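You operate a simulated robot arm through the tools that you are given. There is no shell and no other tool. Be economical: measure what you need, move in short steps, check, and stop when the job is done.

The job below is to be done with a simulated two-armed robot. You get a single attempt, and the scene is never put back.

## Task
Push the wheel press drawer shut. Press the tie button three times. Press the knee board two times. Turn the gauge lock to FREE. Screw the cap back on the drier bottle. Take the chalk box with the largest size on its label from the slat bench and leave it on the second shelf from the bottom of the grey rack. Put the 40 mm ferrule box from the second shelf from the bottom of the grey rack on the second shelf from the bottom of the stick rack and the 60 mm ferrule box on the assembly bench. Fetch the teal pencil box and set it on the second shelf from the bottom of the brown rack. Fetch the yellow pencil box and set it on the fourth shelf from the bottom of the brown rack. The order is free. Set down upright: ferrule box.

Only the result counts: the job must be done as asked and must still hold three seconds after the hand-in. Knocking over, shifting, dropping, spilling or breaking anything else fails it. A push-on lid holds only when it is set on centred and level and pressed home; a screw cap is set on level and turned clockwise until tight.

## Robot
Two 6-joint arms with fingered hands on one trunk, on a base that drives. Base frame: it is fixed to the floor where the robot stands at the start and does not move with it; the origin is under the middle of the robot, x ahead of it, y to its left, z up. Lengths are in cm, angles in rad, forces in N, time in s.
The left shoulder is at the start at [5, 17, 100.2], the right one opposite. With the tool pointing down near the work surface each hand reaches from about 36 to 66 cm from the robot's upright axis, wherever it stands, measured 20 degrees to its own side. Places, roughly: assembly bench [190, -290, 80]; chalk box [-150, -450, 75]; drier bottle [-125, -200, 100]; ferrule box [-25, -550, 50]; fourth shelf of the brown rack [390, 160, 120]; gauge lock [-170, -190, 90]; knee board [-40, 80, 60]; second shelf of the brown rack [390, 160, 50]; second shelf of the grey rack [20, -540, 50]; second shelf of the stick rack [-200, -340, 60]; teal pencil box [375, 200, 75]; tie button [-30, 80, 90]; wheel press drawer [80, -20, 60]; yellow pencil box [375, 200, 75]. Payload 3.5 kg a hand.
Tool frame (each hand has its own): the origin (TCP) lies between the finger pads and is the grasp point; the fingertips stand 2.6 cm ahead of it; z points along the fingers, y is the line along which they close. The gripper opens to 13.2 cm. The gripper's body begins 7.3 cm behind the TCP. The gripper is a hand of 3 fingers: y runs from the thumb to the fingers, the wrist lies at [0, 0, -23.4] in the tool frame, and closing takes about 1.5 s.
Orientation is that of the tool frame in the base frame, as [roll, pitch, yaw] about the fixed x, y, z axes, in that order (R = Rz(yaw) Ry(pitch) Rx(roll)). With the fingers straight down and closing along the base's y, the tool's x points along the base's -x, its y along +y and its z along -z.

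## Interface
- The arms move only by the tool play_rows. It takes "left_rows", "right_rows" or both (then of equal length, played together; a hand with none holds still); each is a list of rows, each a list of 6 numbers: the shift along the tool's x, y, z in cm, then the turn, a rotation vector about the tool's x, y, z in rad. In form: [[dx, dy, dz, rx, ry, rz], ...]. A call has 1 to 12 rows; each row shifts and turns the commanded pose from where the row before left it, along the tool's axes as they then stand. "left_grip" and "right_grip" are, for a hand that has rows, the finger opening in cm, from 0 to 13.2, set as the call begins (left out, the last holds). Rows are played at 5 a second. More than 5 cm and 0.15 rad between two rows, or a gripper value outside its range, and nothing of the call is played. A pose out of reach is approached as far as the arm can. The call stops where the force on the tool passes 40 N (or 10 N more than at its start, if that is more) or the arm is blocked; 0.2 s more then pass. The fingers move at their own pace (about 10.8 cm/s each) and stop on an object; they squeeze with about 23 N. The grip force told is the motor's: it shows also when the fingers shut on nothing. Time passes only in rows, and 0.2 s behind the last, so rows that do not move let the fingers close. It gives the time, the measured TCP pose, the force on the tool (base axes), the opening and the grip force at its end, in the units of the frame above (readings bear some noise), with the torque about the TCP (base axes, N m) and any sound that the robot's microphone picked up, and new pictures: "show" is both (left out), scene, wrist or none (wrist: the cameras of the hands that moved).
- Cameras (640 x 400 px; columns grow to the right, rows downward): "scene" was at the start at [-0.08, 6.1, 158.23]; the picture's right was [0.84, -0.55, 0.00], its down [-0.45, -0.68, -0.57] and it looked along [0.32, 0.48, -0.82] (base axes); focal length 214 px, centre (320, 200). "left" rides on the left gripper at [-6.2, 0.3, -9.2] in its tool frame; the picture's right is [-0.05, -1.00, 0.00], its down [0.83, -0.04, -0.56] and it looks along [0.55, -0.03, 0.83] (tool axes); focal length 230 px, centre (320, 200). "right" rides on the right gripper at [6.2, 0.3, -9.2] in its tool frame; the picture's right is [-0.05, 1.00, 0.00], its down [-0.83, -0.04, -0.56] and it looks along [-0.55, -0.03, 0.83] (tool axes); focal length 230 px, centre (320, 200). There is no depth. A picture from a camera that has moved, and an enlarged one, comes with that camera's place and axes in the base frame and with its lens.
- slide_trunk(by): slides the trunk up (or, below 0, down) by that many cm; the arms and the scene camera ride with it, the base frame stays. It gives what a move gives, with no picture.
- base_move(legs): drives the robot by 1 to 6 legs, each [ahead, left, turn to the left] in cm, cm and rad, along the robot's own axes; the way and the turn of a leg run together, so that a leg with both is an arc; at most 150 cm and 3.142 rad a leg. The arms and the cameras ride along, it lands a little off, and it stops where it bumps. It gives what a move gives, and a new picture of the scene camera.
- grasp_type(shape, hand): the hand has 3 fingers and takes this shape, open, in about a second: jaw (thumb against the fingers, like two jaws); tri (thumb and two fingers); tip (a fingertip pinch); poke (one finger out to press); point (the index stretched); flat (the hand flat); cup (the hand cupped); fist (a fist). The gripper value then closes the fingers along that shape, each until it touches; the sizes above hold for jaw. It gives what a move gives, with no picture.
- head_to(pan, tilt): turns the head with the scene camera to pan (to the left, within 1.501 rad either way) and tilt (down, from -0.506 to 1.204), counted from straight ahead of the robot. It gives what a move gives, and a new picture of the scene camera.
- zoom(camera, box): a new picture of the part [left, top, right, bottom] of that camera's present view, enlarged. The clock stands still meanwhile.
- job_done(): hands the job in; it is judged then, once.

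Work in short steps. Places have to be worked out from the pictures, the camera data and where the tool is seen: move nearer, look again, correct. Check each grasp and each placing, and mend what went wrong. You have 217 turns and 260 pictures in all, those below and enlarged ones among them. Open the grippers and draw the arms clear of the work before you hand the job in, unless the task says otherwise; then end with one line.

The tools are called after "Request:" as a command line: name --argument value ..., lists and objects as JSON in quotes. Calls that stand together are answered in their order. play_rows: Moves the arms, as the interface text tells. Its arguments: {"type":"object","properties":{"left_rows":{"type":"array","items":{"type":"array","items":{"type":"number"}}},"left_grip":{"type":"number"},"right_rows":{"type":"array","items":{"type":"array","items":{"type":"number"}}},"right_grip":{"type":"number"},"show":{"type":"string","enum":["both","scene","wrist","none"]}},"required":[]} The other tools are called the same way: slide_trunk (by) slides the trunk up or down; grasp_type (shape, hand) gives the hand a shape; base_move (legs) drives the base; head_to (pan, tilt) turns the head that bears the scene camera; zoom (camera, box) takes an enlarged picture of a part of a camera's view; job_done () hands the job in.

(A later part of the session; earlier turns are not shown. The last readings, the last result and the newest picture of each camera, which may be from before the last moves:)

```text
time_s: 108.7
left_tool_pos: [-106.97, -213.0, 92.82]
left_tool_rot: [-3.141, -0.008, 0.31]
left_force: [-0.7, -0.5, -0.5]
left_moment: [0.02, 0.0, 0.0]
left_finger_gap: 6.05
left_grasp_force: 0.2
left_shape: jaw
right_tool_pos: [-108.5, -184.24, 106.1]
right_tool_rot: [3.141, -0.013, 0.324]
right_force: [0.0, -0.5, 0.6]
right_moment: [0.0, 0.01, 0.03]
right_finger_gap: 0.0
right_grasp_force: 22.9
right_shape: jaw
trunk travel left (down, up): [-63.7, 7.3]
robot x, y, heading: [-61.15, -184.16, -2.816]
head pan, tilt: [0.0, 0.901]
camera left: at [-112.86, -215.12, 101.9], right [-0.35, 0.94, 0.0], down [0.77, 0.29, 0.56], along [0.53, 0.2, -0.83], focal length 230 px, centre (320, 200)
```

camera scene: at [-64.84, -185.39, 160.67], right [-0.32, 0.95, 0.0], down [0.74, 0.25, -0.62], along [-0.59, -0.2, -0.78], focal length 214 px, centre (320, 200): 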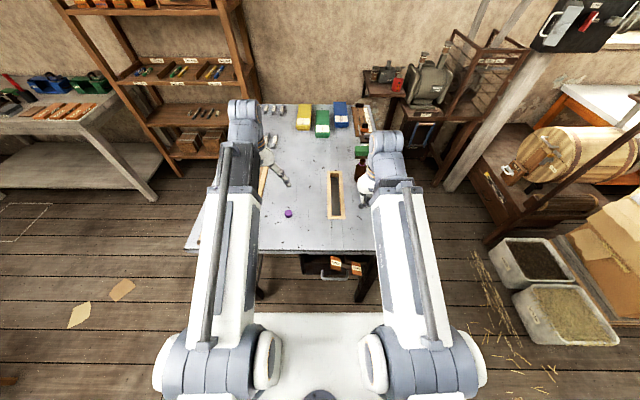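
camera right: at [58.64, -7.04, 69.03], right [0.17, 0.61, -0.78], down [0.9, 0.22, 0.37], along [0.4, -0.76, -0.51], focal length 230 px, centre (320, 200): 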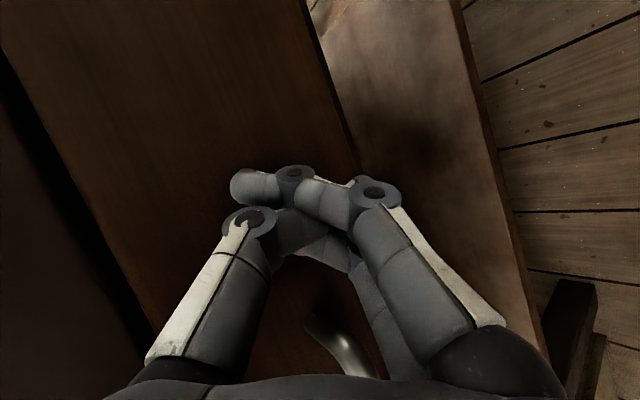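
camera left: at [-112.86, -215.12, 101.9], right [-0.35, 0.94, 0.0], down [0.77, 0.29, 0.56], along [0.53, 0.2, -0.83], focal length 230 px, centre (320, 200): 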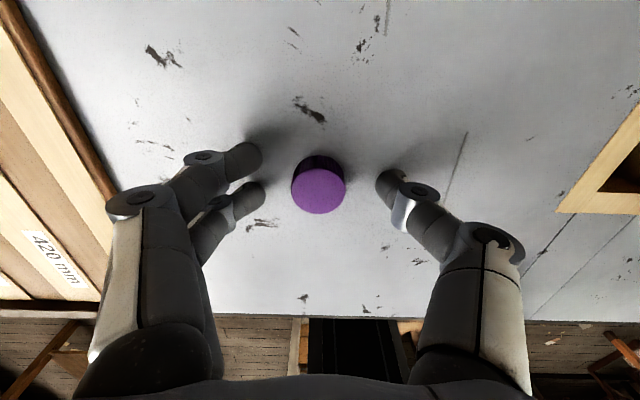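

Cap top z≈91; I lower another 1 cm, centre, and close.

Request:
play_rows --left_rows '[[0.45, -0.15, 0.4, 0, 0, 0], [0, 0, 0.3, 0, 0, 0], [0, 0, 0.2, 0, 0, 0]]' --left_grip 6 --show "none"

Request:
play_rows --left_rows '[[0, 0, 0, 0, 0, 0], [0, 0, 0, 0, 0, 0], [0, 0, 0, 0, 0, 0], [0, 0, 0, 0, 0, 0], [0, 0, 0, 0, 0, 0], [0, 0, 0, 0, 0, 0]]' --left_grip 0 --show "wrist"

```text
time_s: 109.4
left_tool_pos: [-106.8, -212.69, 92.65]
left_tool_rot: [-3.141, 0.002, 0.307]
left_force: [4.0, 1.1, 23.2]
left_moment: [-0.42, -0.25, 0.06]
left_finger_gap: 6.08
left_grasp_force: 0.0
left_shape: jaw
right_tool_pos: [-108.43, -184.06, 106.22]
right_tool_rot: [3.141, -0.013, 0.322]
right_force: [0.2, 0.4, -0.6]
right_moment: [0.0, 0.01, 0.01]
right_finger_gap: 0.0
right_grasp_force: 23.0
right_shape: jaw
trunk travel left (down, up): [-63.7, 7.3]
robot x, y, heading: [-61.48, -184.19, -2.815]
head pan, tilt: [0.0, 0.901]
stopped in row 3 (left hand): the force on the tool passed its limit at 44 N (the readings are from after the stop); the commanded pose is now the measured one
```

```text
time_s: 110.8
left_tool_pos: [-106.74, -212.85, 92.43]
left_tool_rot: [-3.141, 0.003, 0.308]
left_force: [0.6, -8.6, 24.2]
left_moment: [-0.59, -0.22, -0.04]
left_finger_gap: 2.84
left_grasp_force: 22.9
left_shape: jaw
right_tool_pos: [-108.38, -184.2, 106.06]
right_tool_rot: [-3.14, -0.012, 0.324]
right_force: [-0.3, -0.8, 0.9]
right_moment: [0.0, 0.0, -0.02]
right_finger_gap: 0.0
right_grasp_force: 22.5
right_shape: jaw
trunk travel left (down, up): [-63.7, 7.3]
robot x, y, heading: [-61.51, -183.97, -2.811]
head pan, tilt: [0.0, 0.901]
camera left: at [-112.47, -214.91, 101.67], right [-0.35, 0.94, 0.0], down [0.78, 0.29, 0.55], along [0.52, 0.2, -0.83], focal length 230 px, centre (320, 200)
```

left: 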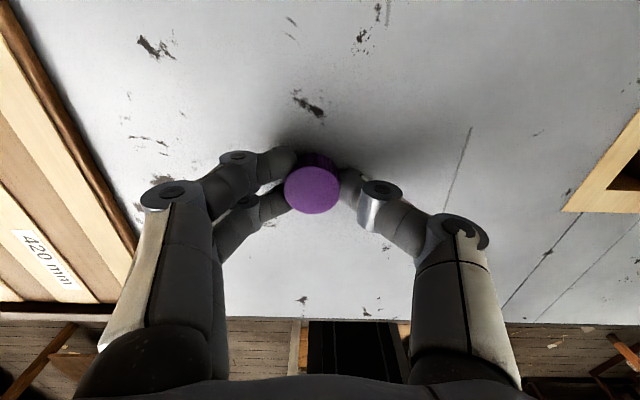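

Cap gripped (gap 2.84 cm), table top thus z≈90. I lift it, and drive around to the table's long side to face the bottle.

Request:
play_rows --left_rows '[[0, 0, -1, 0, 0, 0], [0, 0, -3, 0, 0, 0], [0, 0, -4, 0, 0, 0], [0, 0, -4, 0, 0, 0]]' --show "wrist"

Request:
slide_trunk --by 6

Request:
base_move --legs '[[-30, 0, 0], [0, 0, 1.53], [-61, -40, 0], [0, -55, 0]]'

Request:
head_to --pan -0.1 --tilt 0.8

```text
time_s: 111.8
left_tool_pos: [-106.71, -212.89, 104.68]
left_tool_rot: [-3.141, -0.001, 0.309]
left_force: [-0.3, -1.3, 0.1]
left_moment: [-0.01, 0.01, 0.01]
left_finger_gap: 2.64
left_grasp_force: 22.8
left_shape: jaw
right_tool_pos: [-108.55, -184.21, 106.19]
right_tool_rot: [-3.141, -0.014, 0.323]
right_force: [-0.4, 0.2, -0.5]
right_moment: [0.01, -0.01, -0.03]
right_finger_gap: 0.01
right_grasp_force: 22.7
right_shape: jaw
trunk travel left (down, up): [-63.7, 7.3]
robot x, y, heading: [-61.35, -183.94, -2.818]
head pan, tilt: [0.0, 0.901]
camera left: at [-112.44, -214.99, 113.76], right [-0.35, 0.94, 0.0], down [0.78, 0.29, 0.56], along [0.52, 0.2, -0.83], focal length 230 px, centre (320, 200)
```

left: 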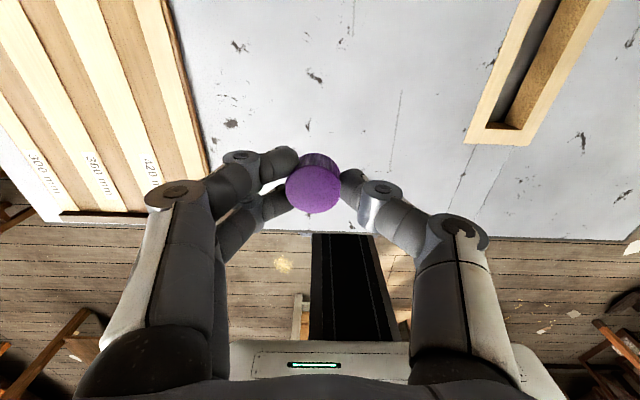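

```text
time_s: 112.8
left_tool_pos: [-106.65, -212.83, 110.6]
left_tool_rot: [-3.141, 0.001, 0.311]
left_force: [0.2, 0.3, 0.7]
left_moment: [-0.02, -0.01, -0.01]
left_finger_gap: 2.64
left_grasp_force: 23.1
left_shape: jaw
right_tool_pos: [-108.6, -184.29, 112.26]
right_tool_rot: [3.14, -0.015, 0.322]
right_force: [0.5, 0.5, 0.1]
right_moment: [-0.02, 0.02, -0.02]
right_finger_gap: 0.0
right_grasp_force: 23.1
right_shape: jaw
trunk travel left (down, up): [-69.7, 1.3]
robot x, y, heading: [-61.39, -184.17, -2.813]
head pan, tilt: [0.0, 0.901]
```

```text
time_s: 124.9
left_tool_pos: [-115.02, -190.33, 110.64]
left_tool_rot: [3.141, -0.001, 1.838]
left_force: [-0.8, -0.2, 0.0]
left_moment: [0.02, -0.01, 0.03]
left_finger_gap: 2.61
left_grasp_force: 22.9
left_shape: jaw
right_tool_pos: [-143.75, -190.8, 112.16]
right_tool_rot: [-3.141, -0.013, 1.85]
right_force: [-0.1, 0.8, -0.1]
right_moment: [-0.07, 0.0, 0.01]
right_finger_gap: 0.0
right_grasp_force: 23.0
right_shape: jaw
trunk travel left (down, up): [-69.7, 1.3]
robot x, y, heading: [-141.22, -143.93, -1.285]
head pan, tilt: [0.0, 0.901]
camera scene: at [-140.69, -147.18, 166.66], right [-0.96, -0.28, 0.0], down [-0.22, 0.75, -0.62], along [0.18, -0.6, -0.78], focal length 214 px, centre (320, 200)
```

scene: 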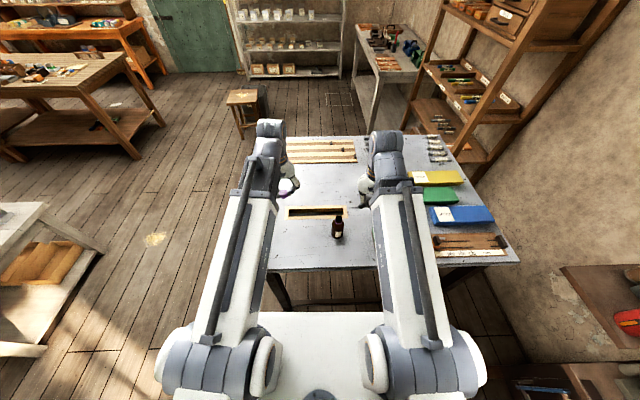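

```text
time_s: 125.6
left_tool_pos: [-114.98, -190.26, 110.52]
left_tool_rot: [3.141, 0.0, 1.836]
left_force: [-0.4, 0.1, 0.5]
left_moment: [0.03, 0.0, 0.0]
left_finger_gap: 2.62
left_grasp_force: 23.2
left_shape: jaw
right_tool_pos: [-143.83, -190.9, 112.14]
right_tool_rot: [-3.14, -0.015, 1.849]
right_force: [0.1, 0.5, 0.5]
right_moment: [-0.03, -0.04, 0.05]
right_finger_gap: 0.0
right_grasp_force: 22.7
right_shape: jaw
trunk travel left (down, up): [-69.7, 1.3]
robot x, y, heading: [-141.38, -143.97, -1.286]
head pan, tilt: [-0.099, 0.799]
camera scene: at [-141.26, -147.84, 167.45], right [-0.98, -0.18, 0.0], down [-0.13, 0.7, -0.7], along [0.13, -0.68, -0.72], focal length 214 px, centre (320, 200)
```

scene: 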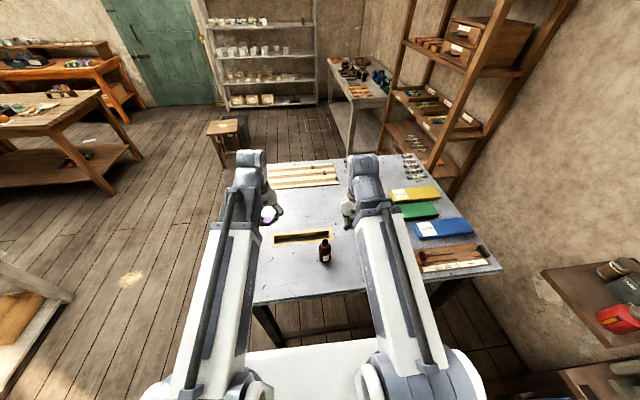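

Bottle ≈(-135,-188.5), 6.5 cm to my right. I shift the base, then bring the right hand (open) into a 45° forward-down, inward-yawed pose to hold the bottle while the left screws the cap.

Request:
base_move --legs '[[-5, -8, 0]]'

Request:
play_rows --right_rows '[[0, 0, 0, 0, 0, -0.14], [0, 0, 0, 0, 0, -0.14], [0, 0, 0, 0, 0, -0.14], [0, 0, 0, 0, 0, -0.14], [0, 0, 0, 0, 0, -0.14], [0, 0, 0, 0, -0.15, 0], [0, 0, 0, 0, -0.15, 0], [0, 0, 0, 0, -0.15, 0], [0, 0, 0, 0, -0.15, 0], [0, 0, 0, 0, -0.15, 0], [0, 0, 0, 0, -0.05, 0]]' --right_grip 9

```text
time_s: 126.7
left_tool_pos: [-124.3, -187.8, 110.63]
left_tool_rot: [3.141, 0.001, 1.837]
left_force: [0.3, 0.6, -0.4]
left_moment: [-0.05, -0.04, 0.03]
left_finger_gap: 2.63
left_grasp_force: 23.1
left_shape: jaw
right_tool_pos: [-153.04, -188.23, 112.22]
right_tool_rot: [3.142, -0.012, 1.85]
right_force: [-1.3, 0.0, -0.2]
right_moment: [-0.02, -0.03, 0.05]
right_finger_gap: 0.0
right_grasp_force: 23.0
right_shape: jaw
trunk travel left (down, up): [-69.7, 1.3]
robot x, y, heading: [-150.7, -141.37, -1.287]
head pan, tilt: [-0.099, 0.799]
camera scene: at [-150.62, -145.27, 167.46], right [-0.98, -0.18, 0.0], down [-0.13, 0.7, -0.7], along [0.13, -0.69, -0.72], focal length 214 px, centre (320, 200)
```

scene: 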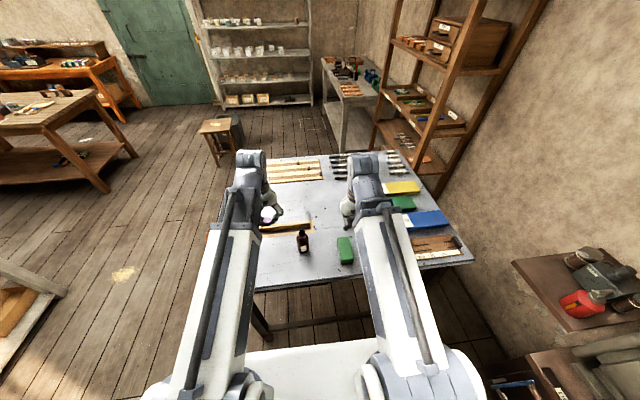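

```text
time_s: 129.1
left_tool_pos: [-124.28, -187.76, 110.52]
left_tool_rot: [-3.142, 0.0, 1.836]
left_force: [0.1, -1.4, -1.4]
left_moment: [0.0, 0.0, 0.02]
left_finger_gap: 2.63
left_grasp_force: 23.1
left_shape: jaw
right_tool_pos: [-151.02, -200.77, 116.72]
right_tool_rot: [3.129, 0.791, 2.543]
right_force: [0.2, -0.1, 0.9]
right_moment: [0.03, 0.01, -0.02]
right_finger_gap: 8.99
right_grasp_force: 0.0
right_shape: jaw
right hand out of reach, approached as far as the arm can: row 6, 7, 8, 9, 10, 11
trunk travel left (down, up): [-69.7, 1.3]
robot x, y, heading: [-150.37, -141.46, -1.285]
head pan, tilt: [-0.099, 0.799]
camera scene: at [-150.41, -145.33, 167.46], right [-0.98, -0.18, 0.0], down [-0.13, 0.7, -0.7], along [0.13, -0.69, -0.72], focal length 214 px, centre (320, 200)
camera right: at [-159.84, -194.36, 118.85], right [0.59, 0.81, 0.05], down [0.13, -0.15, 0.98], along [0.8, -0.57, -0.19], focal length 230 px, centre (320, 200)
```

scene: 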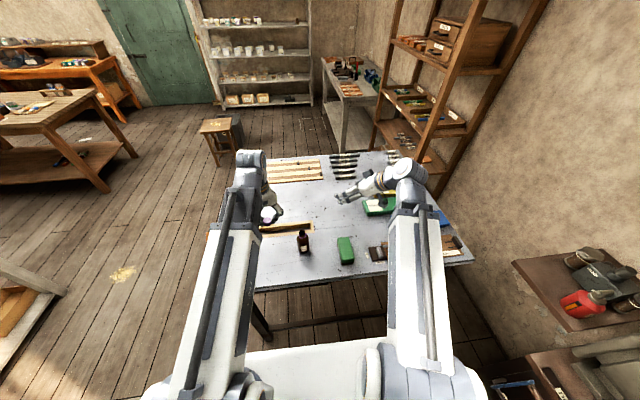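
right: 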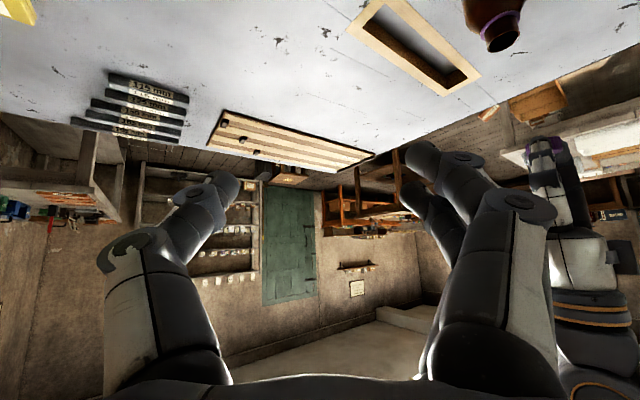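

Bottle centre now ≈(-134.8,-190.7), mouth z≈101. I bring the right hand to a pre-grasp point 10 cm behind-right of it at z≈95.

Request:
play_rows --right_rows '[[0.41, 4.35, -0.41, 0, 0, 0], [0.41, 4.35, -0.41, 0, 0, 0], [0.41, 4.35, -0.41, 0, 0, 0], [0.41, 4.35, -0.41, 0, 0, 0], [2.99, 0, 2.96, 0, 0, 0], [2.99, 0, 2.96, 0, 0, 0], [2.99, 0, 2.96, 0, 0, 0], [2.99, 0, 2.96, 0, 0, 0]]'

```text
time_s: 130.9
left_tool_pos: [-124.2, -187.8, 110.56]
left_tool_rot: [-3.141, 0.0, 1.836]
left_force: [0.1, -0.3, 0.7]
left_moment: [-0.02, 0.04, 0.0]
left_finger_gap: 2.59
left_grasp_force: 23.1
left_shape: jaw
right_tool_pos: [-140.13, -200.72, 105.51]
right_tool_rot: [3.129, 0.788, 2.541]
right_force: [0.8, -0.1, -0.4]
right_moment: [0.04, 0.02, 0.04]
right_finger_gap: 8.96
right_grasp_force: 0.0
right_shape: jaw
right hand out of reach, approached as far as the arm can: row 1, 2, 3, 4, 5, 6, 7
trunk travel left (down, up): [-69.7, 1.3]
robot x, y, heading: [-150.86, -141.17, -1.289]
head pan, tilt: [-0.099, 0.799]
camera scene: at [-150.41, -145.35, 167.46], right [-0.98, -0.18, 0.0], down [-0.13, 0.7, -0.7], along [0.13, -0.69, -0.72], focal length 214 px, centre (320, 200)
camera right: at [-148.98, -194.45, 107.7], right [0.59, 0.81, 0.05], down [0.13, -0.15, 0.98], along [0.8, -0.57, -0.19], focal length 230 px, centre (320, 200)
```

scene: 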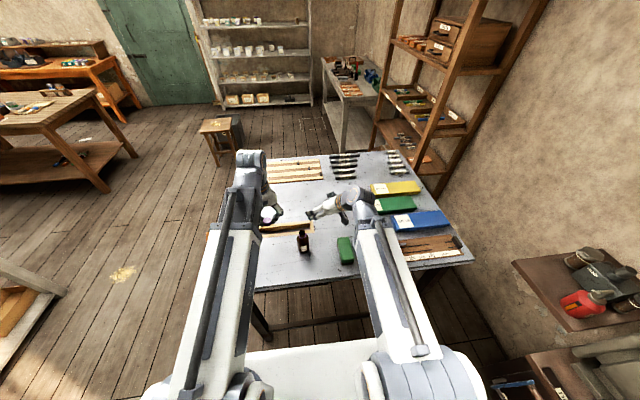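
right: 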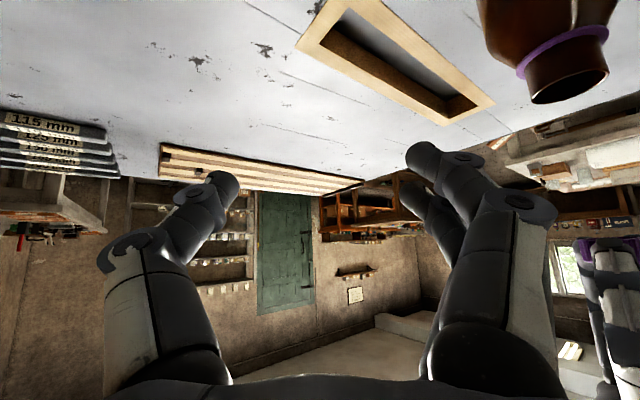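

The fold-in is limited at this height; I lower first, then draw back.

Request:
play_rows --right_rows '[[2.13, 0, 2.11, 0, 0, 0], [2.13, 0, 2.11, 0, 0, 0], [1.5, 0, 1.5, 0, 0, 0], [0.6, 2.1, -1.7, 0, 0, 0], [0.6, 2.1, -1.7, 0, 0, 0], [0.6, 2.1, -1.7, 0, 0, 0]]' --show "scene"

```text
time_s: 132.3
left_tool_pos: [-124.27, -187.7, 110.57]
left_tool_rot: [-3.141, 0.0, 1.837]
left_force: [0.6, 0.2, -0.5]
left_moment: [-0.01, -0.01, 0.03]
left_finger_gap: 2.61
left_grasp_force: 22.4
left_shape: jaw
right_tool_pos: [-139.53, -199.97, 97.94]
right_tool_rot: [3.132, 0.789, 2.542]
right_force: [0.2, 0.1, -0.7]
right_moment: [0.01, -0.01, 0.0]
right_finger_gap: 8.99
right_grasp_force: 0.1
right_shape: jaw
right hand out of reach, approached as far as the arm can: row 4, 5, 6
trunk travel left (down, up): [-69.7, 1.3]
robot x, y, heading: [-150.59, -141.74, -1.29]
head pan, tilt: [-0.099, 0.799]
camera scene: at [-150.41, -145.34, 167.45], right [-0.98, -0.18, 0.0], down [-0.13, 0.7, -0.7], along [0.13, -0.69, -0.72], focal length 214 px, centre (320, 200)
```

scene: 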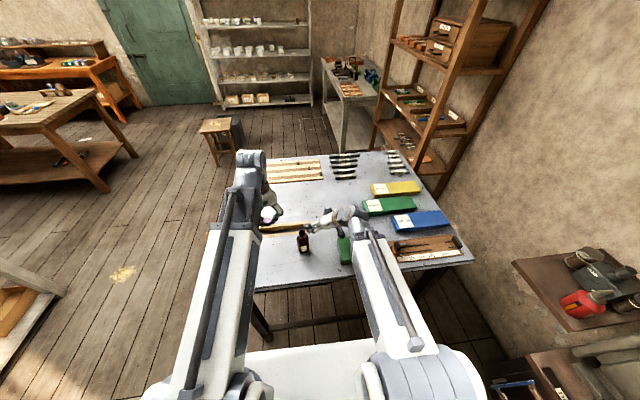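

The arm can't fold further, so I raise the hand over the bottle height, back the base 15 cm, and lower again, keeping the final approach for the base.

Request:
play_rows --right_rows '[[-2.13, 0, -2.11, 0, 0, 0], [-2.13, 0, -2.11, 0, 0, 0], [-2.13, 0, -2.11, 0, 0, 0]]' --show "none"

Request:
base_move --legs '[[-15, 0, 0]]'

Request:
play_rows --right_rows '[[2.13, 0, 2.11, 0, 0, 0], [2.13, 0, 2.11, 0, 0, 0], [2.13, 0, 2.11, 0, 0, 0]]' --show "both"

```text
time_s: 133.1
left_tool_pos: [-124.31, -187.8, 110.5]
left_tool_rot: [3.142, 0.002, 1.837]
left_force: [0.0, 0.4, -0.6]
left_moment: [0.01, 0.03, 0.0]
left_finger_gap: 2.59
left_grasp_force: 23.4
left_shape: jaw
right_tool_pos: [-139.28, -200.39, 107.03]
right_tool_rot: [3.127, 0.787, 2.541]
right_force: [-1.0, -0.2, -0.3]
right_moment: [-0.03, -0.01, 0.01]
right_finger_gap: 8.99
right_grasp_force: 0.0
right_shape: jaw
right hand out of reach, approached as far as the arm can: row 1
trunk travel left (down, up): [-69.7, 1.3]
robot x, y, heading: [-150.68, -141.22, -1.285]
head pan, tilt: [-0.099, 0.799]
```

```text
time_s: 134.5
left_tool_pos: [-128.45, -173.25, 110.5]
left_tool_rot: [3.141, 0.0, 1.832]
left_force: [0.1, 0.4, 0.4]
left_moment: [-0.04, -0.02, 0.03]
left_finger_gap: 2.59
left_grasp_force: 22.8
left_shape: jaw
right_tool_pos: [-143.59, -185.87, 107.03]
right_tool_rot: [3.129, 0.787, 2.54]
right_force: [-0.4, 0.1, -0.1]
right_moment: [0.02, 0.0, 0.0]
right_finger_gap: 8.96
right_grasp_force: 0.0
right_shape: jaw
trunk travel left (down, up): [-69.7, 1.3]
robot x, y, heading: [-155.22, -127.0, -1.289]
head pan, tilt: [-0.099, 0.799]
camera scene: at [-154.67, -130.72, 167.46], right [-0.98, -0.18, 0.0], down [-0.13, 0.7, -0.7], along [0.13, -0.69, -0.72], focal length 214 px, centre (320, 200)
```

scene: 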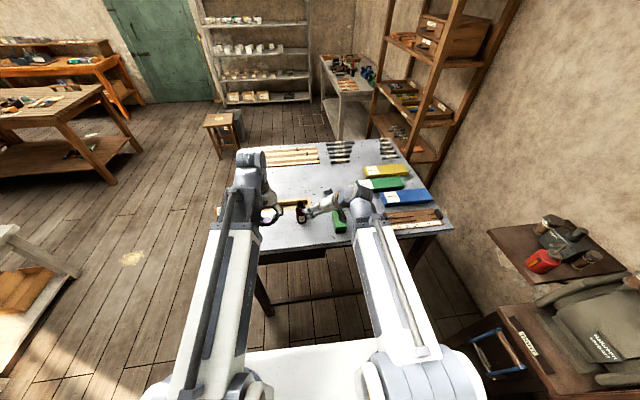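

```text
time_s: 135.3
left_tool_pos: [-128.5, -173.34, 110.62]
left_tool_rot: [3.141, -0.001, 1.833]
left_force: [0.2, -0.8, -0.4]
left_moment: [-0.01, 0.04, -0.01]
left_finger_gap: 2.59
left_grasp_force: 22.9
left_shape: jaw
right_tool_pos: [-143.42, -186.09, 97.83]
right_tool_rot: [3.128, 0.787, 2.54]
right_force: [-0.3, -0.4, 0.4]
right_moment: [0.05, -0.03, -0.02]
right_finger_gap: 8.99
right_grasp_force: 0.1
right_shape: jaw
trunk travel left (down, up): [-69.7, 1.3]
robot x, y, heading: [-154.83, -126.87, -1.289]
head pan, tilt: [-0.099, 0.799]
camera scene: at [-154.63, -130.88, 167.46], right [-0.98, -0.18, 0.0], down [-0.13, 0.71, -0.7], along [0.13, -0.69, -0.72], focal length 214 px, centre (320, 200)
camera right: at [-152.25, -179.69, 100.08], right [0.59, 0.81, 0.05], down [0.13, -0.15, 0.98], along [0.8, -0.57, -0.19], focal length 230 px, centre (320, 200)
```

scene: 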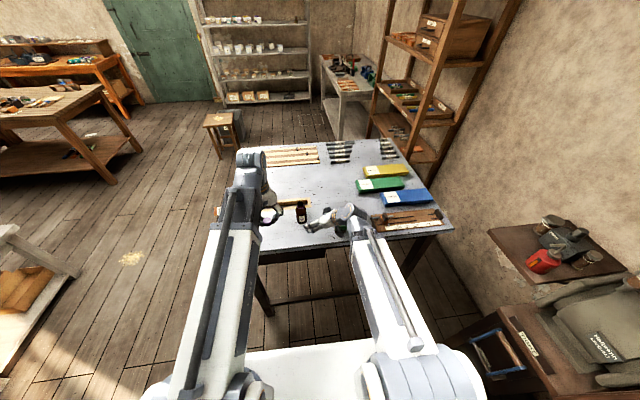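
right: 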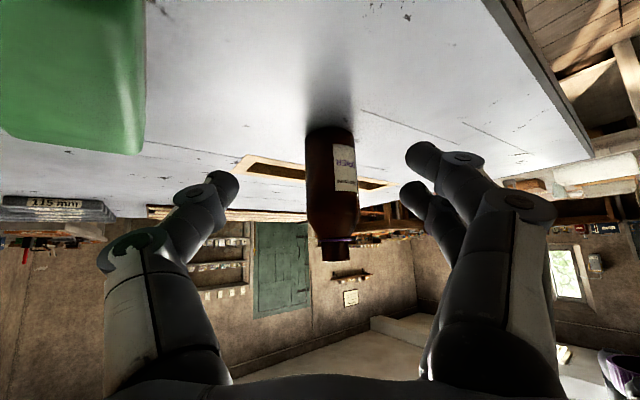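

Bottle is squarely between the fingers, 9.4 cm ahead and 1 cm to the side. I lower, correct, then drive the base the last way.

Request:
play_rows --right_rows '[[1.17, 0.5, 1.16, 0, 0, 0], [1.17, 0.5, 1.16, 0, 0, 0]]' --show "none"

Request:
base_move --legs '[[6.2, 5.1, 0]]'

Request:
zoom --camera "right" --box '[0, 0, 640, 400]'

```text
time_s: 135.9
left_tool_pos: [-128.61, -173.37, 110.58]
left_tool_rot: [3.14, -0.001, 1.831]
left_force: [-0.6, 0.1, -0.2]
left_moment: [0.01, 0.04, 0.02]
left_finger_gap: 2.63
left_grasp_force: 22.6
left_shape: jaw
right_tool_pos: [-142.87, -185.2, 94.61]
right_tool_rot: [3.128, 0.787, 2.538]
right_force: [0.1, 0.1, 0.4]
right_moment: [0.02, 0.03, -0.02]
right_finger_gap: 8.99
right_grasp_force: 0.1
right_shape: jaw
trunk travel left (down, up): [-69.7, 1.3]
robot x, y, heading: [-155.13, -126.86, -1.285]
head pan, tilt: [-0.099, 0.799]
```

```text
time_s: 136.9
left_tool_pos: [-121.81, -177.95, 110.6]
left_tool_rot: [-3.14, -0.001, 1.834]
left_force: [0.0, -0.9, 0.2]
left_moment: [-0.02, 0.02, 0.05]
left_finger_gap: 2.58
left_grasp_force: 22.2
left_shape: jaw
right_tool_pos: [-136.25, -189.68, 94.48]
right_tool_rot: [3.127, 0.786, 2.539]
right_force: [0.4, -0.7, -0.1]
right_moment: [-0.03, 0.01, -0.04]
right_finger_gap: 8.99
right_grasp_force: 0.2
right_shape: jaw
trunk travel left (down, up): [-69.7, 1.3]
robot x, y, heading: [-148.29, -131.23, -1.286]
head pan, tilt: [-0.099, 0.799]
camera scene: at [-147.83, -135.51, 167.45], right [-0.98, -0.18, 0.0], down [-0.13, 0.71, -0.7], along [0.13, -0.68, -0.72], focal length 214 px, centre (320, 200)
```

scene: 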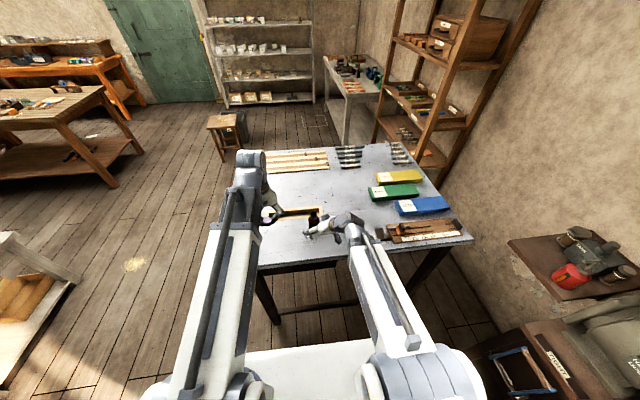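

```text
1.00 times, centred on (320, 200) of right (not enlarged: the box is as wide or as high as the picture)
camera zoom: at [-145.03, -183.39, 96.8], right [0.59, 0.81, 0.05], down [0.13, -0.15, 0.98], along [0.8, -0.57, -0.2], focal length 230 px, centre (320, 200)
```

zoom: 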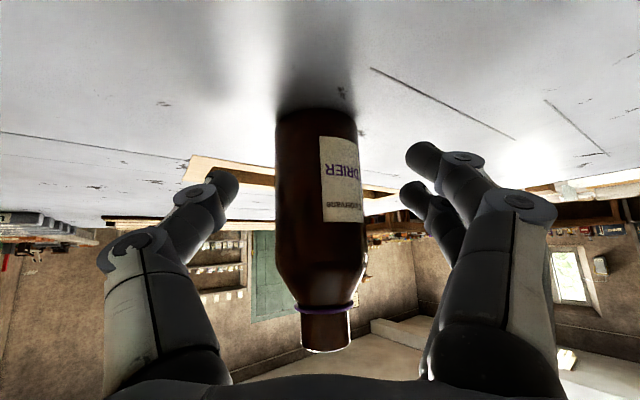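

Centred, 1.5 cm short. I advance and close on the bottle.

Request:
play_rows --right_rows '[[-0.53, 0, 0.54, 0, 0, 0], [-0.53, 0, 0.54, 0, 0, 0]]' --show "none"

Request:
play_rows --right_rows '[[0, 0, 0, 0, 0, 0], [0, 0, 0, 0, 0, 0], [0, 0, 0, 0, 0, 0], [0, 0, 0, 0, 0, 0], [0, 0, 0, 0, 0, 0], [0, 0, 0, 0, 0, 0]]' --right_grip 3 --show "wrist"

Request:
head_to --pan 0.0 --tilt 0.85

Request:
zoom --camera "scene" --box '[240, 150, 400, 250]'

```text
time_s: 137.5
left_tool_pos: [-121.93, -177.91, 110.62]
left_tool_rot: [-3.141, -0.002, 1.835]
left_force: [-0.1, 0.4, 0.6]
left_moment: [-0.01, -0.01, 0.02]
left_finger_gap: 2.62
left_grasp_force: 23.4
left_shape: jaw
right_tool_pos: [-135.17, -190.45, 94.67]
right_tool_rot: [3.128, 0.787, 2.54]
right_force: [-0.8, 0.0, -0.7]
right_moment: [-0.02, -0.03, -0.02]
right_finger_gap: 8.98
right_grasp_force: 0.1
right_shape: jaw
trunk travel left (down, up): [-69.7, 1.3]
robot x, y, heading: [-148.53, -131.69, -1.29]
head pan, tilt: [-0.099, 0.799]
```

```text
time_s: 138.9
left_tool_pos: [-121.78, -177.99, 110.61]
left_tool_rot: [3.141, 0.0, 1.836]
left_force: [0.4, 1.1, 0.6]
left_moment: [0.01, 0.0, 0.03]
left_finger_gap: 2.62
left_grasp_force: 23.3
left_shape: jaw
right_tool_pos: [-135.03, -190.46, 94.57]
right_tool_rot: [3.127, 0.787, 2.539]
right_force: [1.9, 0.0, 0.3]
right_moment: [0.03, 0.04, 0.0]
right_finger_gap: 3.46
right_grasp_force: 22.9
right_shape: jaw
trunk travel left (down, up): [-69.7, 1.3]
robot x, y, heading: [-148.73, -131.49, -1.286]
head pan, tilt: [-0.099, 0.799]
camera right: at [-143.89, -184.17, 96.83], right [0.59, 0.81, 0.05], down [0.13, -0.15, 0.98], along [0.8, -0.57, -0.2], focal length 230 px, centre (320, 200)
```

right: 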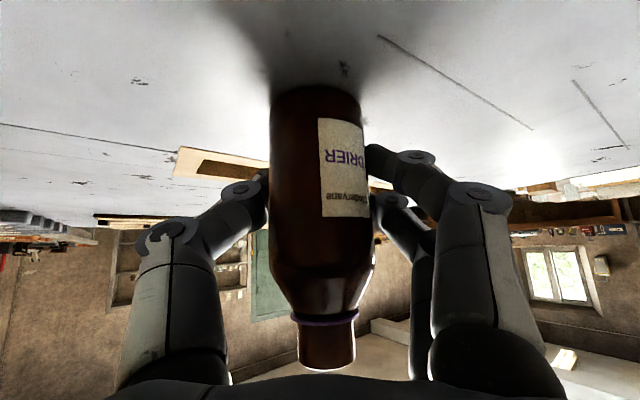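

```text
time_s: 139.6
left_tool_pos: [-121.87, -177.96, 110.64]
left_tool_rot: [3.141, 0.0, 1.834]
left_force: [-0.7, -0.3, 0.3]
left_moment: [0.03, -0.05, -0.03]
left_finger_gap: 2.62
left_grasp_force: 23.2
left_shape: jaw
right_tool_pos: [-135.08, -190.4, 94.7]
right_tool_rot: [3.127, 0.787, 2.539]
right_force: [0.1, 0.0, 0.2]
right_moment: [0.02, 0.01, -0.01]
right_finger_gap: 3.48
right_grasp_force: 22.9
right_shape: jaw
trunk travel left (down, up): [-69.7, 1.3]
robot x, y, heading: [-148.38, -131.59, -1.29]
head pan, tilt: [0.0, 0.85]
camera scene: at [-147.28, -134.98, 167.05], right [-0.96, -0.28, 0.0], down [-0.21, 0.72, -0.66], along [0.18, -0.63, -0.75], focal length 214 px, centre (320, 200)
```

scene: 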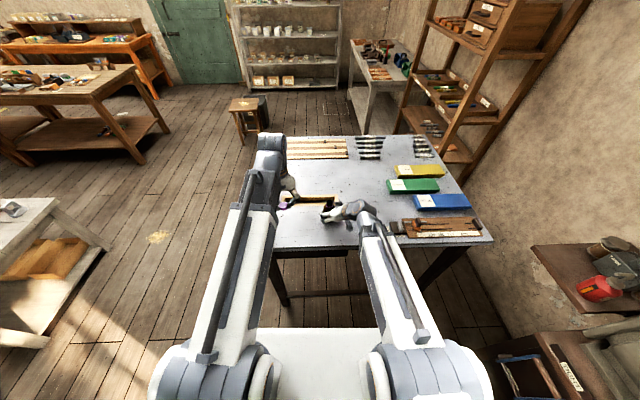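

```text
4.00 times, centred on (320, 200) of scene
camera zoom: at [-147.28, -134.98, 167.05], right [-0.96, -0.28, 0.0], down [-0.21, 0.72, -0.66], along [0.18, -0.63, -0.75], focal length 858 px, centre (320, 200)
```

zoom: 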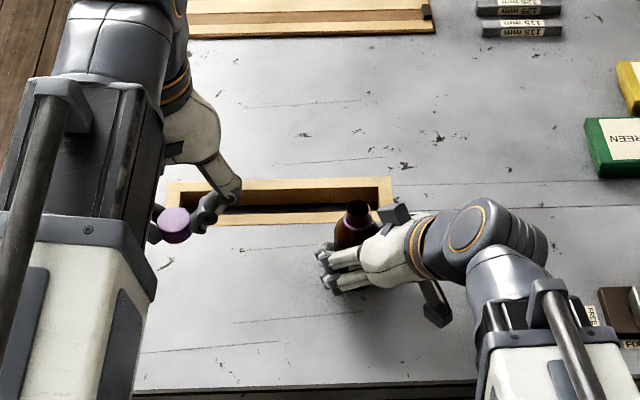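

Bottle held; its mouth triangulates to (-135.4,-190.3,101.6). I move the left hand with the cap over it and check.

Request:
play_rows --left_rows '[[-1.98, -4.15, 0, 0, 0, 0], [-1.98, -4.15, 0, 0, 0, 0], [-1.98, -4.15, 0, 0, 0, 0], [-1.98, -4.15, 0, 0, 0, 0], [0, 0, 2.2, 0, 0, 0], [0, 0, 2.2, 0, 0, 0]]' --show "wrist"

Request:
zoom --camera "scene" --box '[240, 150, 400, 250]'

Request:
zoom --camera "right" --box '[160, 200, 480, 400]'

```text
time_s: 141.0
left_tool_pos: [-135.94, -189.97, 106.04]
left_tool_rot: [3.141, 0.0, 1.835]
left_force: [0.0, -0.3, -0.7]
left_moment: [0.01, 0.02, 0.0]
left_finger_gap: 2.6
left_grasp_force: 23.0
left_shape: jaw
right_tool_pos: [-134.96, -190.34, 94.6]
right_tool_rot: [3.127, 0.787, 2.539]
right_force: [0.5, 0.5, 0.4]
right_moment: [-0.01, 0.01, -0.02]
right_finger_gap: 3.44
right_grasp_force: 23.2
right_shape: jaw
trunk travel left (down, up): [-69.7, 1.3]
robot x, y, heading: [-148.07, -131.62, -1.289]
head pan, tilt: [0.0, 0.85]
camera left: at [-133.97, -195.77, 115.23], right [-0.95, -0.31, 0.0], down [-0.26, 0.79, 0.56], along [-0.17, 0.53, -0.83], focal length 230 px, centre (320, 200)
```

left: 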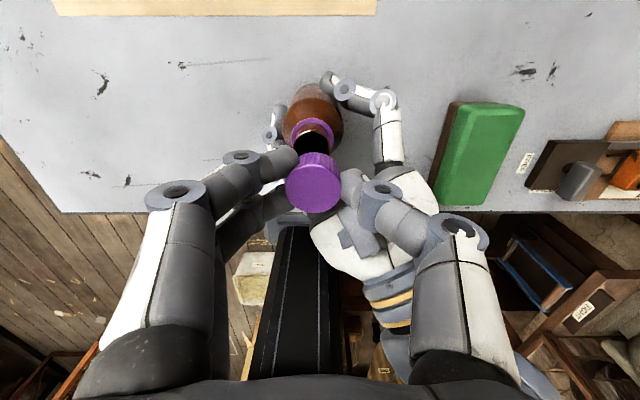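

```text
4.00 times, centred on (320, 200) of scene
camera zoom: at [-147.27, -134.98, 167.05], right [-0.96, -0.28, 0.0], down [-0.21, 0.72, -0.66], along [0.18, -0.63, -0.75], focal length 858 px, centre (320, 200)
```

zoom: 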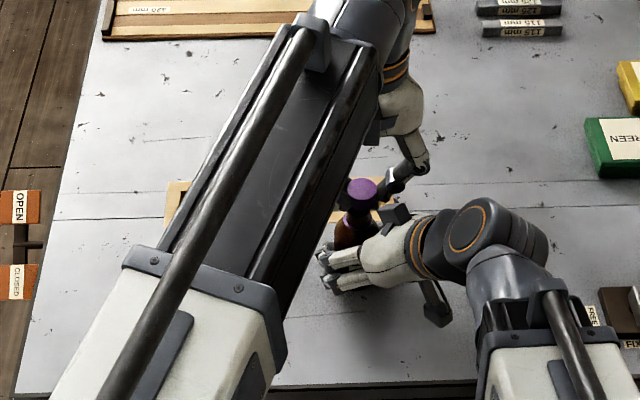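

```text
2.00 times, centred on (320, 300) of right
camera zoom: at [-143.89, -184.17, 96.83], right [0.59, 0.81, 0.05], down [0.13, -0.15, 0.98], along [0.8, -0.57, -0.2], focal length 460 px, centre (320, 0)
```

zoom: 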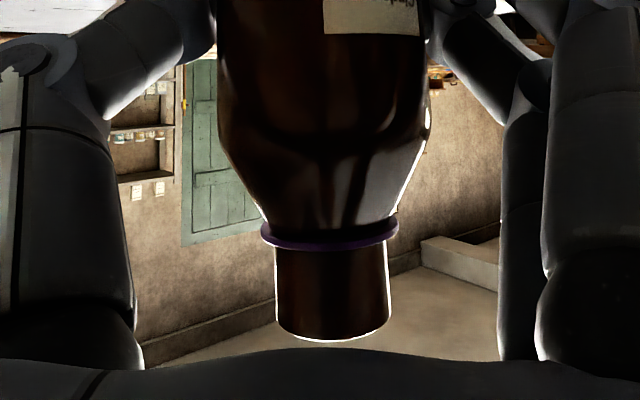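

Request:
zoom --camera "left" --box '[256, 80, 384, 240]'

```text
2.50 times, centred on (320, 160) of left
camera zoom: at [-133.97, -195.77, 115.23], right [-0.95, -0.31, 0.0], down [-0.26, 0.79, 0.56], along [-0.17, 0.53, -0.83], focal length 575 px, centre (320, 300)
```

zoom: 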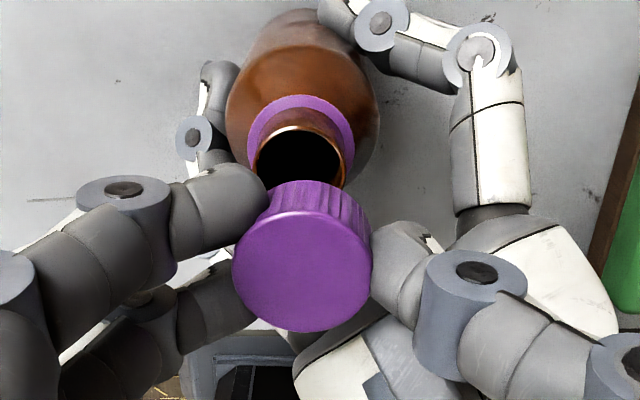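

Mouth minus cap offset is (+0.37,-0.64) cm from the close-up. I correct and lower gently until the cap meets the mouth.

Request:
play_rows --left_rows '[[-0.7, 0.19, 0, 0, 0, 0], [0, 0, 0.8, 0, 0, 0], [0, 0, 0.4, 0, 0, 0], [0, 0, 0.3, 0, 0, 0]]' --show "none"

Request:
zoom --camera "left" --box '[256, 80, 384, 240]'

Request:
zoom --camera "scene" --box '[280, 160, 380, 230]'

```text
time_s: 142.0
left_tool_pos: [-135.52, -190.59, 104.67]
left_tool_rot: [3.141, 0.0, 1.833]
left_force: [0.1, -0.5, -0.4]
left_moment: [0.0, -0.02, 0.05]
left_finger_gap: 2.58
left_grasp_force: 22.5
left_shape: jaw
right_tool_pos: [-135.12, -190.44, 94.58]
right_tool_rot: [3.126, 0.787, 2.54]
right_force: [0.6, 0.2, -0.5]
right_moment: [0.04, 0.0, -0.04]
right_finger_gap: 3.45
right_grasp_force: 23.0
right_shape: jaw
trunk travel left (down, up): [-69.7, 1.3]
robot x, y, heading: [-148.15, -131.17, -1.288]
head pan, tilt: [0.0, 0.85]
```

```text
2.50 times, centred on (320, 160) of left
camera zoom: at [-133.59, -196.35, 113.83], right [-0.95, -0.31, 0.0], down [-0.26, 0.79, 0.56], along [-0.17, 0.53, -0.83], focal length 575 px, centre (320, 300)
```

zoom: 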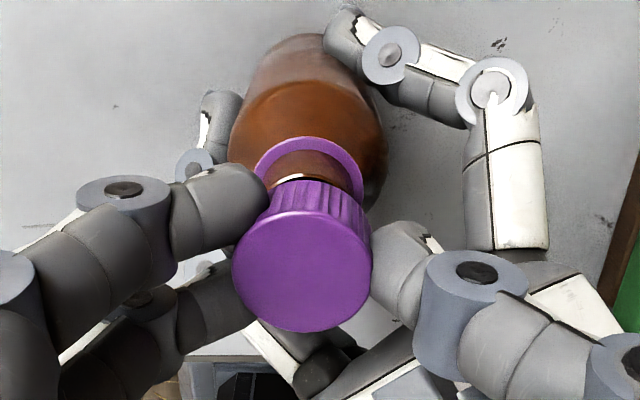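

```text
5.71 times, centred on (330, 195) of scene
camera zoom: at [-147.28, -134.98, 167.05], right [-0.96, -0.28, 0.0], down [-0.21, 0.72, -0.66], along [0.18, -0.63, -0.75], focal length 1226 px, centre (263, 229)
```

zoom: 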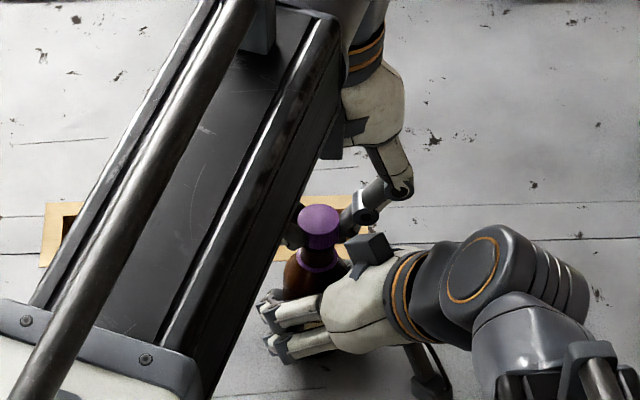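

Well aligned. I lower in small steps till I feel contact.

Request:
play_rows --left_rows '[[0, -0.08, 0.3, 0, 0, 0], [0, 0, 0.3, 0, 0, 0], [0, 0, 0.2, 0, 0, 0], [0, 0, 0.2, 0, 0, 0]]' --show "none"

```text
time_s: 143.0
left_tool_pos: [-135.6, -190.51, 103.74]
left_tool_rot: [3.141, 0.001, 1.833]
left_force: [0.4, 0.3, 5.3]
left_moment: [-0.02, -0.12, -0.02]
left_finger_gap: 2.6
left_grasp_force: 23.3
left_shape: jaw
right_tool_pos: [-135.17, -190.43, 94.61]
right_tool_rot: [3.127, 0.785, 2.539]
right_force: [2.3, 0.3, -1.4]
right_moment: [0.04, -0.01, -0.02]
right_finger_gap: 3.43
right_grasp_force: 23.0
right_shape: jaw
trunk travel left (down, up): [-69.7, 1.3]
robot x, y, heading: [-148.59, -131.06, -1.29]
head pan, tilt: [0.0, 0.85]
```

Contact (5 N). I turn clockwise with light downward feed.

Request:
play_rows --left_rows '[[0, 0, 0.03, 0, 0, 0.15], [0, 0, 0.02, 0, 0, 0.15], [0, 0, 0.02, 0, 0, 0.15], [0, 0, 0.02, 0, 0, 0.15], [0, 0, 0.02, 0, 0, 0.15], [0, 0, 0.02, 0, 0, 0.15], [0, 0, 0.02, 0, 0, 0.15], [0, 0, 0.02, 0, 0, 0.15]]' --show "wrist"

```text
time_s: 144.8
left_tool_pos: [-135.56, -190.35, 103.6]
left_tool_rot: [-3.142, -0.001, 0.631]
left_force: [0.5, 1.7, 0.1]
left_moment: [0.05, -0.01, -0.02]
left_finger_gap: 2.61
left_grasp_force: 23.9
left_shape: jaw
right_tool_pos: [-135.16, -190.51, 94.61]
right_tool_rot: [3.128, 0.787, 2.541]
right_force: [-0.8, -1.0, -0.3]
right_moment: [0.1, -0.01, -0.02]
right_finger_gap: 3.46
right_grasp_force: 22.6
right_shape: jaw
trunk travel left (down, up): [-69.7, 1.3]
robot x, y, heading: [-148.32, -131.55, -1.289]
head pan, tilt: [0.0, 0.85]
camera left: at [-140.32, -194.34, 112.64], right [-0.63, 0.78, 0.0], down [0.65, 0.52, 0.56], along [0.43, 0.35, -0.83], focal length 230 px, centre (320, 200)
```

left: 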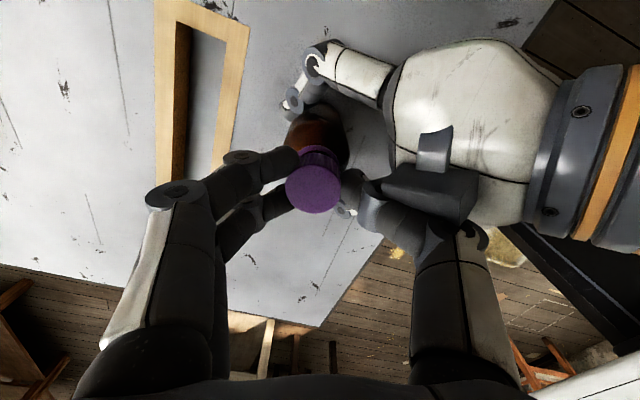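

The threads seem to take. I continue turning.

Request:
play_rows --left_rows '[[0, 0, 0.02, 0, 0, 0.15], [0, 0, 0.01, 0, 0, 0.15], [0, 0, 0.01, 0, 0, 0.15], [0, 0, 0.01, 0, 0, 0.15], [0, 0, 0.01, 0, 0, 0.15]]' --show "wrist"

```text
time_s: 146.0
left_tool_pos: [-135.51, -190.45, 103.51]
left_tool_rot: [3.14, 0.0, -0.119]
left_force: [1.5, 1.5, 0.2]
left_moment: [0.1, -0.05, 0.05]
left_finger_gap: 2.56
left_grasp_force: 23.0
left_shape: jaw
right_tool_pos: [-135.13, -190.4, 94.63]
right_tool_rot: [3.129, 0.787, 2.538]
right_force: [-2.3, -3.8, 1.6]
right_moment: [0.14, -0.05, -0.05]
right_finger_gap: 3.46
right_grasp_force: 23.3
right_shape: jaw
trunk travel left (down, up): [-69.7, 1.3]
robot x, y, heading: [-148.26, -131.23, -1.285]
head pan, tilt: [0.0, 0.85]
camera left: at [-141.7, -190.08, 112.63], right [0.07, 1.0, 0.0], down [0.83, -0.06, 0.55], along [0.55, -0.04, -0.83], focal length 230 px, centre (320, 200)
```

left: 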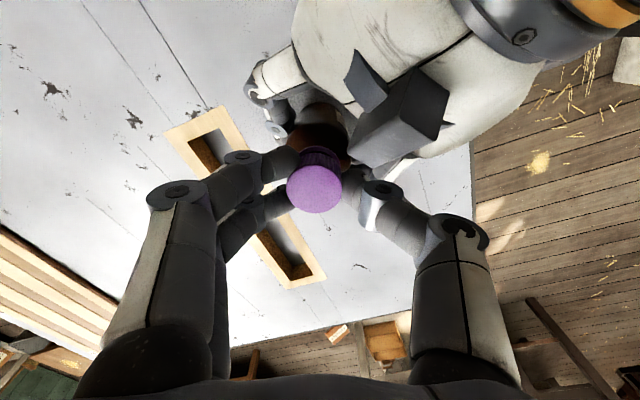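

Regrasp: open, rotate back counter-clockwise with the fingers free of the cap.

Request:
play_rows --left_rows '[[0, 0, 0, 0, 0, 0], [0, 0, 0, 0, 0, 0], [0, 0, 0, 0, 0, -0.15], [0, 0, 0, 0, 0, -0.15], [0, 0, 0, 0, 0, -0.15], [0, 0, 0, 0, 0, -0.15], [0, 0, 0, 0, 0, -0.15], [0, 0, 0, 0, 0, -0.15], [0, 0, 0, 0, 0, -0.15], [0, 0, 0, 0, 0, -0.15], [0, 0, 0, 0, 0, -0.15], [0, 0, 0, 0, 0, -0.15]]' --left_grip 5 --show "none"

Request:
play_rows --left_rows '[[0, 0, 0, 0, 0, -0.15], [0, 0, 0, 0, 0, -0.15], [0, 0, 0, 0, 0, -0.15], [0, 0, 0, 0, 0, -0.15], [0, 0, 0, 0, 0, -0.15], [0, 0, 0, 0, 0, -0.15], [0, 0, 0, 0, 0, -0.15]]' --show "wrist"

```text
time_s: 148.6
left_tool_pos: [-135.59, -190.53, 103.59]
left_tool_rot: [-3.14, 0.001, 1.386]
left_force: [0.4, 0.0, -0.1]
left_moment: [0.01, 0.0, 0.0]
left_finger_gap: 4.96
left_grasp_force: 0.0
left_shape: jaw
right_tool_pos: [-135.06, -190.53, 94.65]
right_tool_rot: [3.127, 0.786, 2.542]
right_force: [1.1, 0.3, 0.0]
right_moment: [0.01, 0.05, 0.01]
right_finger_gap: 3.43
right_grasp_force: 22.9
right_shape: jaw
trunk travel left (down, up): [-69.7, 1.3]
robot x, y, heading: [-147.86, -131.6, -1.287]
head pan, tilt: [0.0, 0.85]
```

```text
time_s: 150.2
left_tool_pos: [-135.48, -190.56, 103.43]
left_tool_rot: [3.142, -0.001, 2.437]
left_force: [-0.5, -0.6, -0.2]
left_moment: [-0.01, -0.01, 0.03]
left_finger_gap: 4.95
left_grasp_force: 0.1
left_shape: jaw
right_tool_pos: [-135.08, -190.51, 94.54]
right_tool_rot: [3.128, 0.788, 2.538]
right_force: [0.1, 0.0, -0.2]
right_moment: [0.0, 0.01, 0.01]
right_finger_gap: 3.44
right_grasp_force: 23.2
right_shape: jaw
trunk travel left (down, up): [-69.7, 1.3]
robot x, y, heading: [-148.07, -131.45, -1.291]
head pan, tilt: [0.0, 0.85]
camera left: at [-130.66, -194.24, 112.62], right [-0.61, -0.79, 0.0], down [-0.66, 0.51, 0.56], along [-0.44, 0.34, -0.83], focal length 230 px, centre (320, 200)
```

left: 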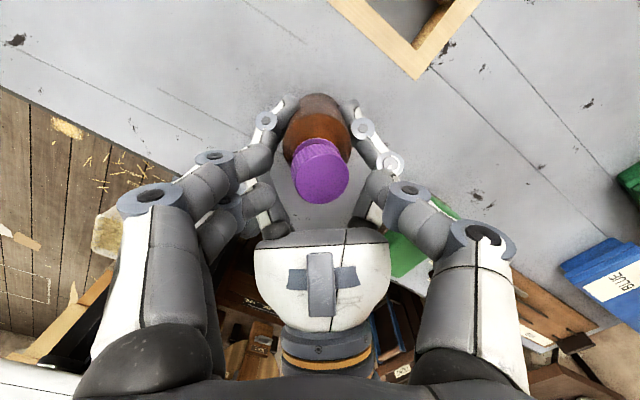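

Cap sits level on the neck. I close and turn again.

Request:
play_rows --left_rows '[[0, 0, 0, 0, 0, 0], [0, 0, 0, 0, 0, 0], [0, 0, 0, 0, 0, 0], [0, 0, 0, 0, 0, 0], [0, 0, 0.01, 0, 0, 0.15], [0, 0, 0.01, 0, 0, 0.15], [0, 0, 0.01, 0, 0, 0.15], [0, 0, 0.01, 0, 0, 0.15], [0, 0, 0.01, 0, 0, 0.15], [0, 0, 0.01, 0, 0, 0.15], [0, 0, 0.01, 0, 0, 0.15], [0, 0, 0.01, 0, 0, 0.15]]' --left_grip 0 --show "none"

Request:
play_rows --left_rows '[[0, 0, 0.01, 0, 0, 0.15], [0, 0, 0.01, 0, 0, 0.15], [0, 0, 0.01, 0, 0, 0.15], [0, 0, 0.01, 0, 0, 0.15], [0, 0, 0.01, 0, 0, 0.15], [0, 0, 0.01, 0, 0, 0.15], [0, 0, 0.01, 0, 0, 0.15], [0, 0, 0.01, 0, 0, 0.15], [0, 0, 0.01, 0, 0, 0.15]]' --show "none"

```text
time_s: 152.8
left_tool_pos: [-135.57, -190.47, 103.49]
left_tool_rot: [-3.141, 0.001, 1.23]
left_force: [3.2, 4.1, 2.2]
left_moment: [0.13, -0.1, 0.07]
left_finger_gap: 1.98
left_grasp_force: 22.8
left_shape: jaw
right_tool_pos: [-135.12, -190.54, 94.64]
right_tool_rot: [3.128, 0.787, 2.54]
right_force: [-4.2, -3.7, 2.4]
right_moment: [0.14, -0.07, -0.06]
right_finger_gap: 3.48
right_grasp_force: 23.1
right_shape: jaw
trunk travel left (down, up): [-69.7, 1.3]
robot x, y, heading: [-148.29, -131.66, -1.29]
head pan, tilt: [0.0, 0.85]
```

```text
time_s: 154.8
left_tool_pos: [-135.66, -190.38, 103.39]
left_tool_rot: [3.139, 0.001, -0.118]
left_force: [6.4, 0.0, 5.1]
left_moment: [0.02, -0.15, 0.05]
left_finger_gap: 2.01
left_grasp_force: 23.1
left_shape: jaw
right_tool_pos: [-135.1, -190.47, 94.66]
right_tool_rot: [3.128, 0.787, 2.539]
right_force: [-9.7, 1.0, 8.7]
right_moment: [-0.01, 0.05, -0.12]
right_finger_gap: 3.45
right_grasp_force: 22.7
right_shape: jaw
trunk travel left (down, up): [-69.7, 1.3]
robot x, y, heading: [-148.27, -131.23, -1.289]
head pan, tilt: [0.0, 0.85]
```

Request:
zoom --camera "left" --box '[240, 100, 400, 260]'

```text
2.50 times, centred on (320, 180) of left
camera zoom: at [-141.77, -189.98, 112.5], right [0.07, 1.0, 0.0], down [0.83, -0.05, 0.56], along [0.55, -0.04, -0.83], focal length 575 px, centre (320, 250)
```

zoom: 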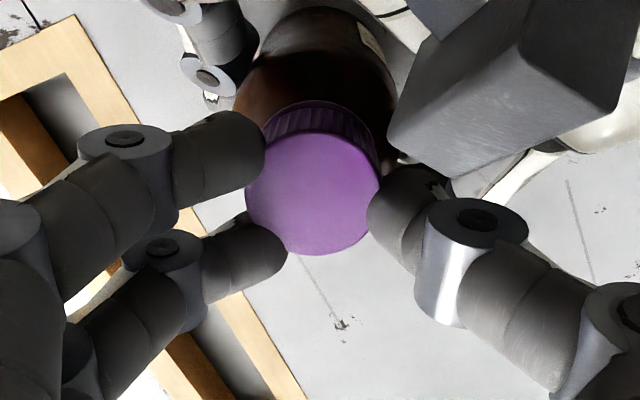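

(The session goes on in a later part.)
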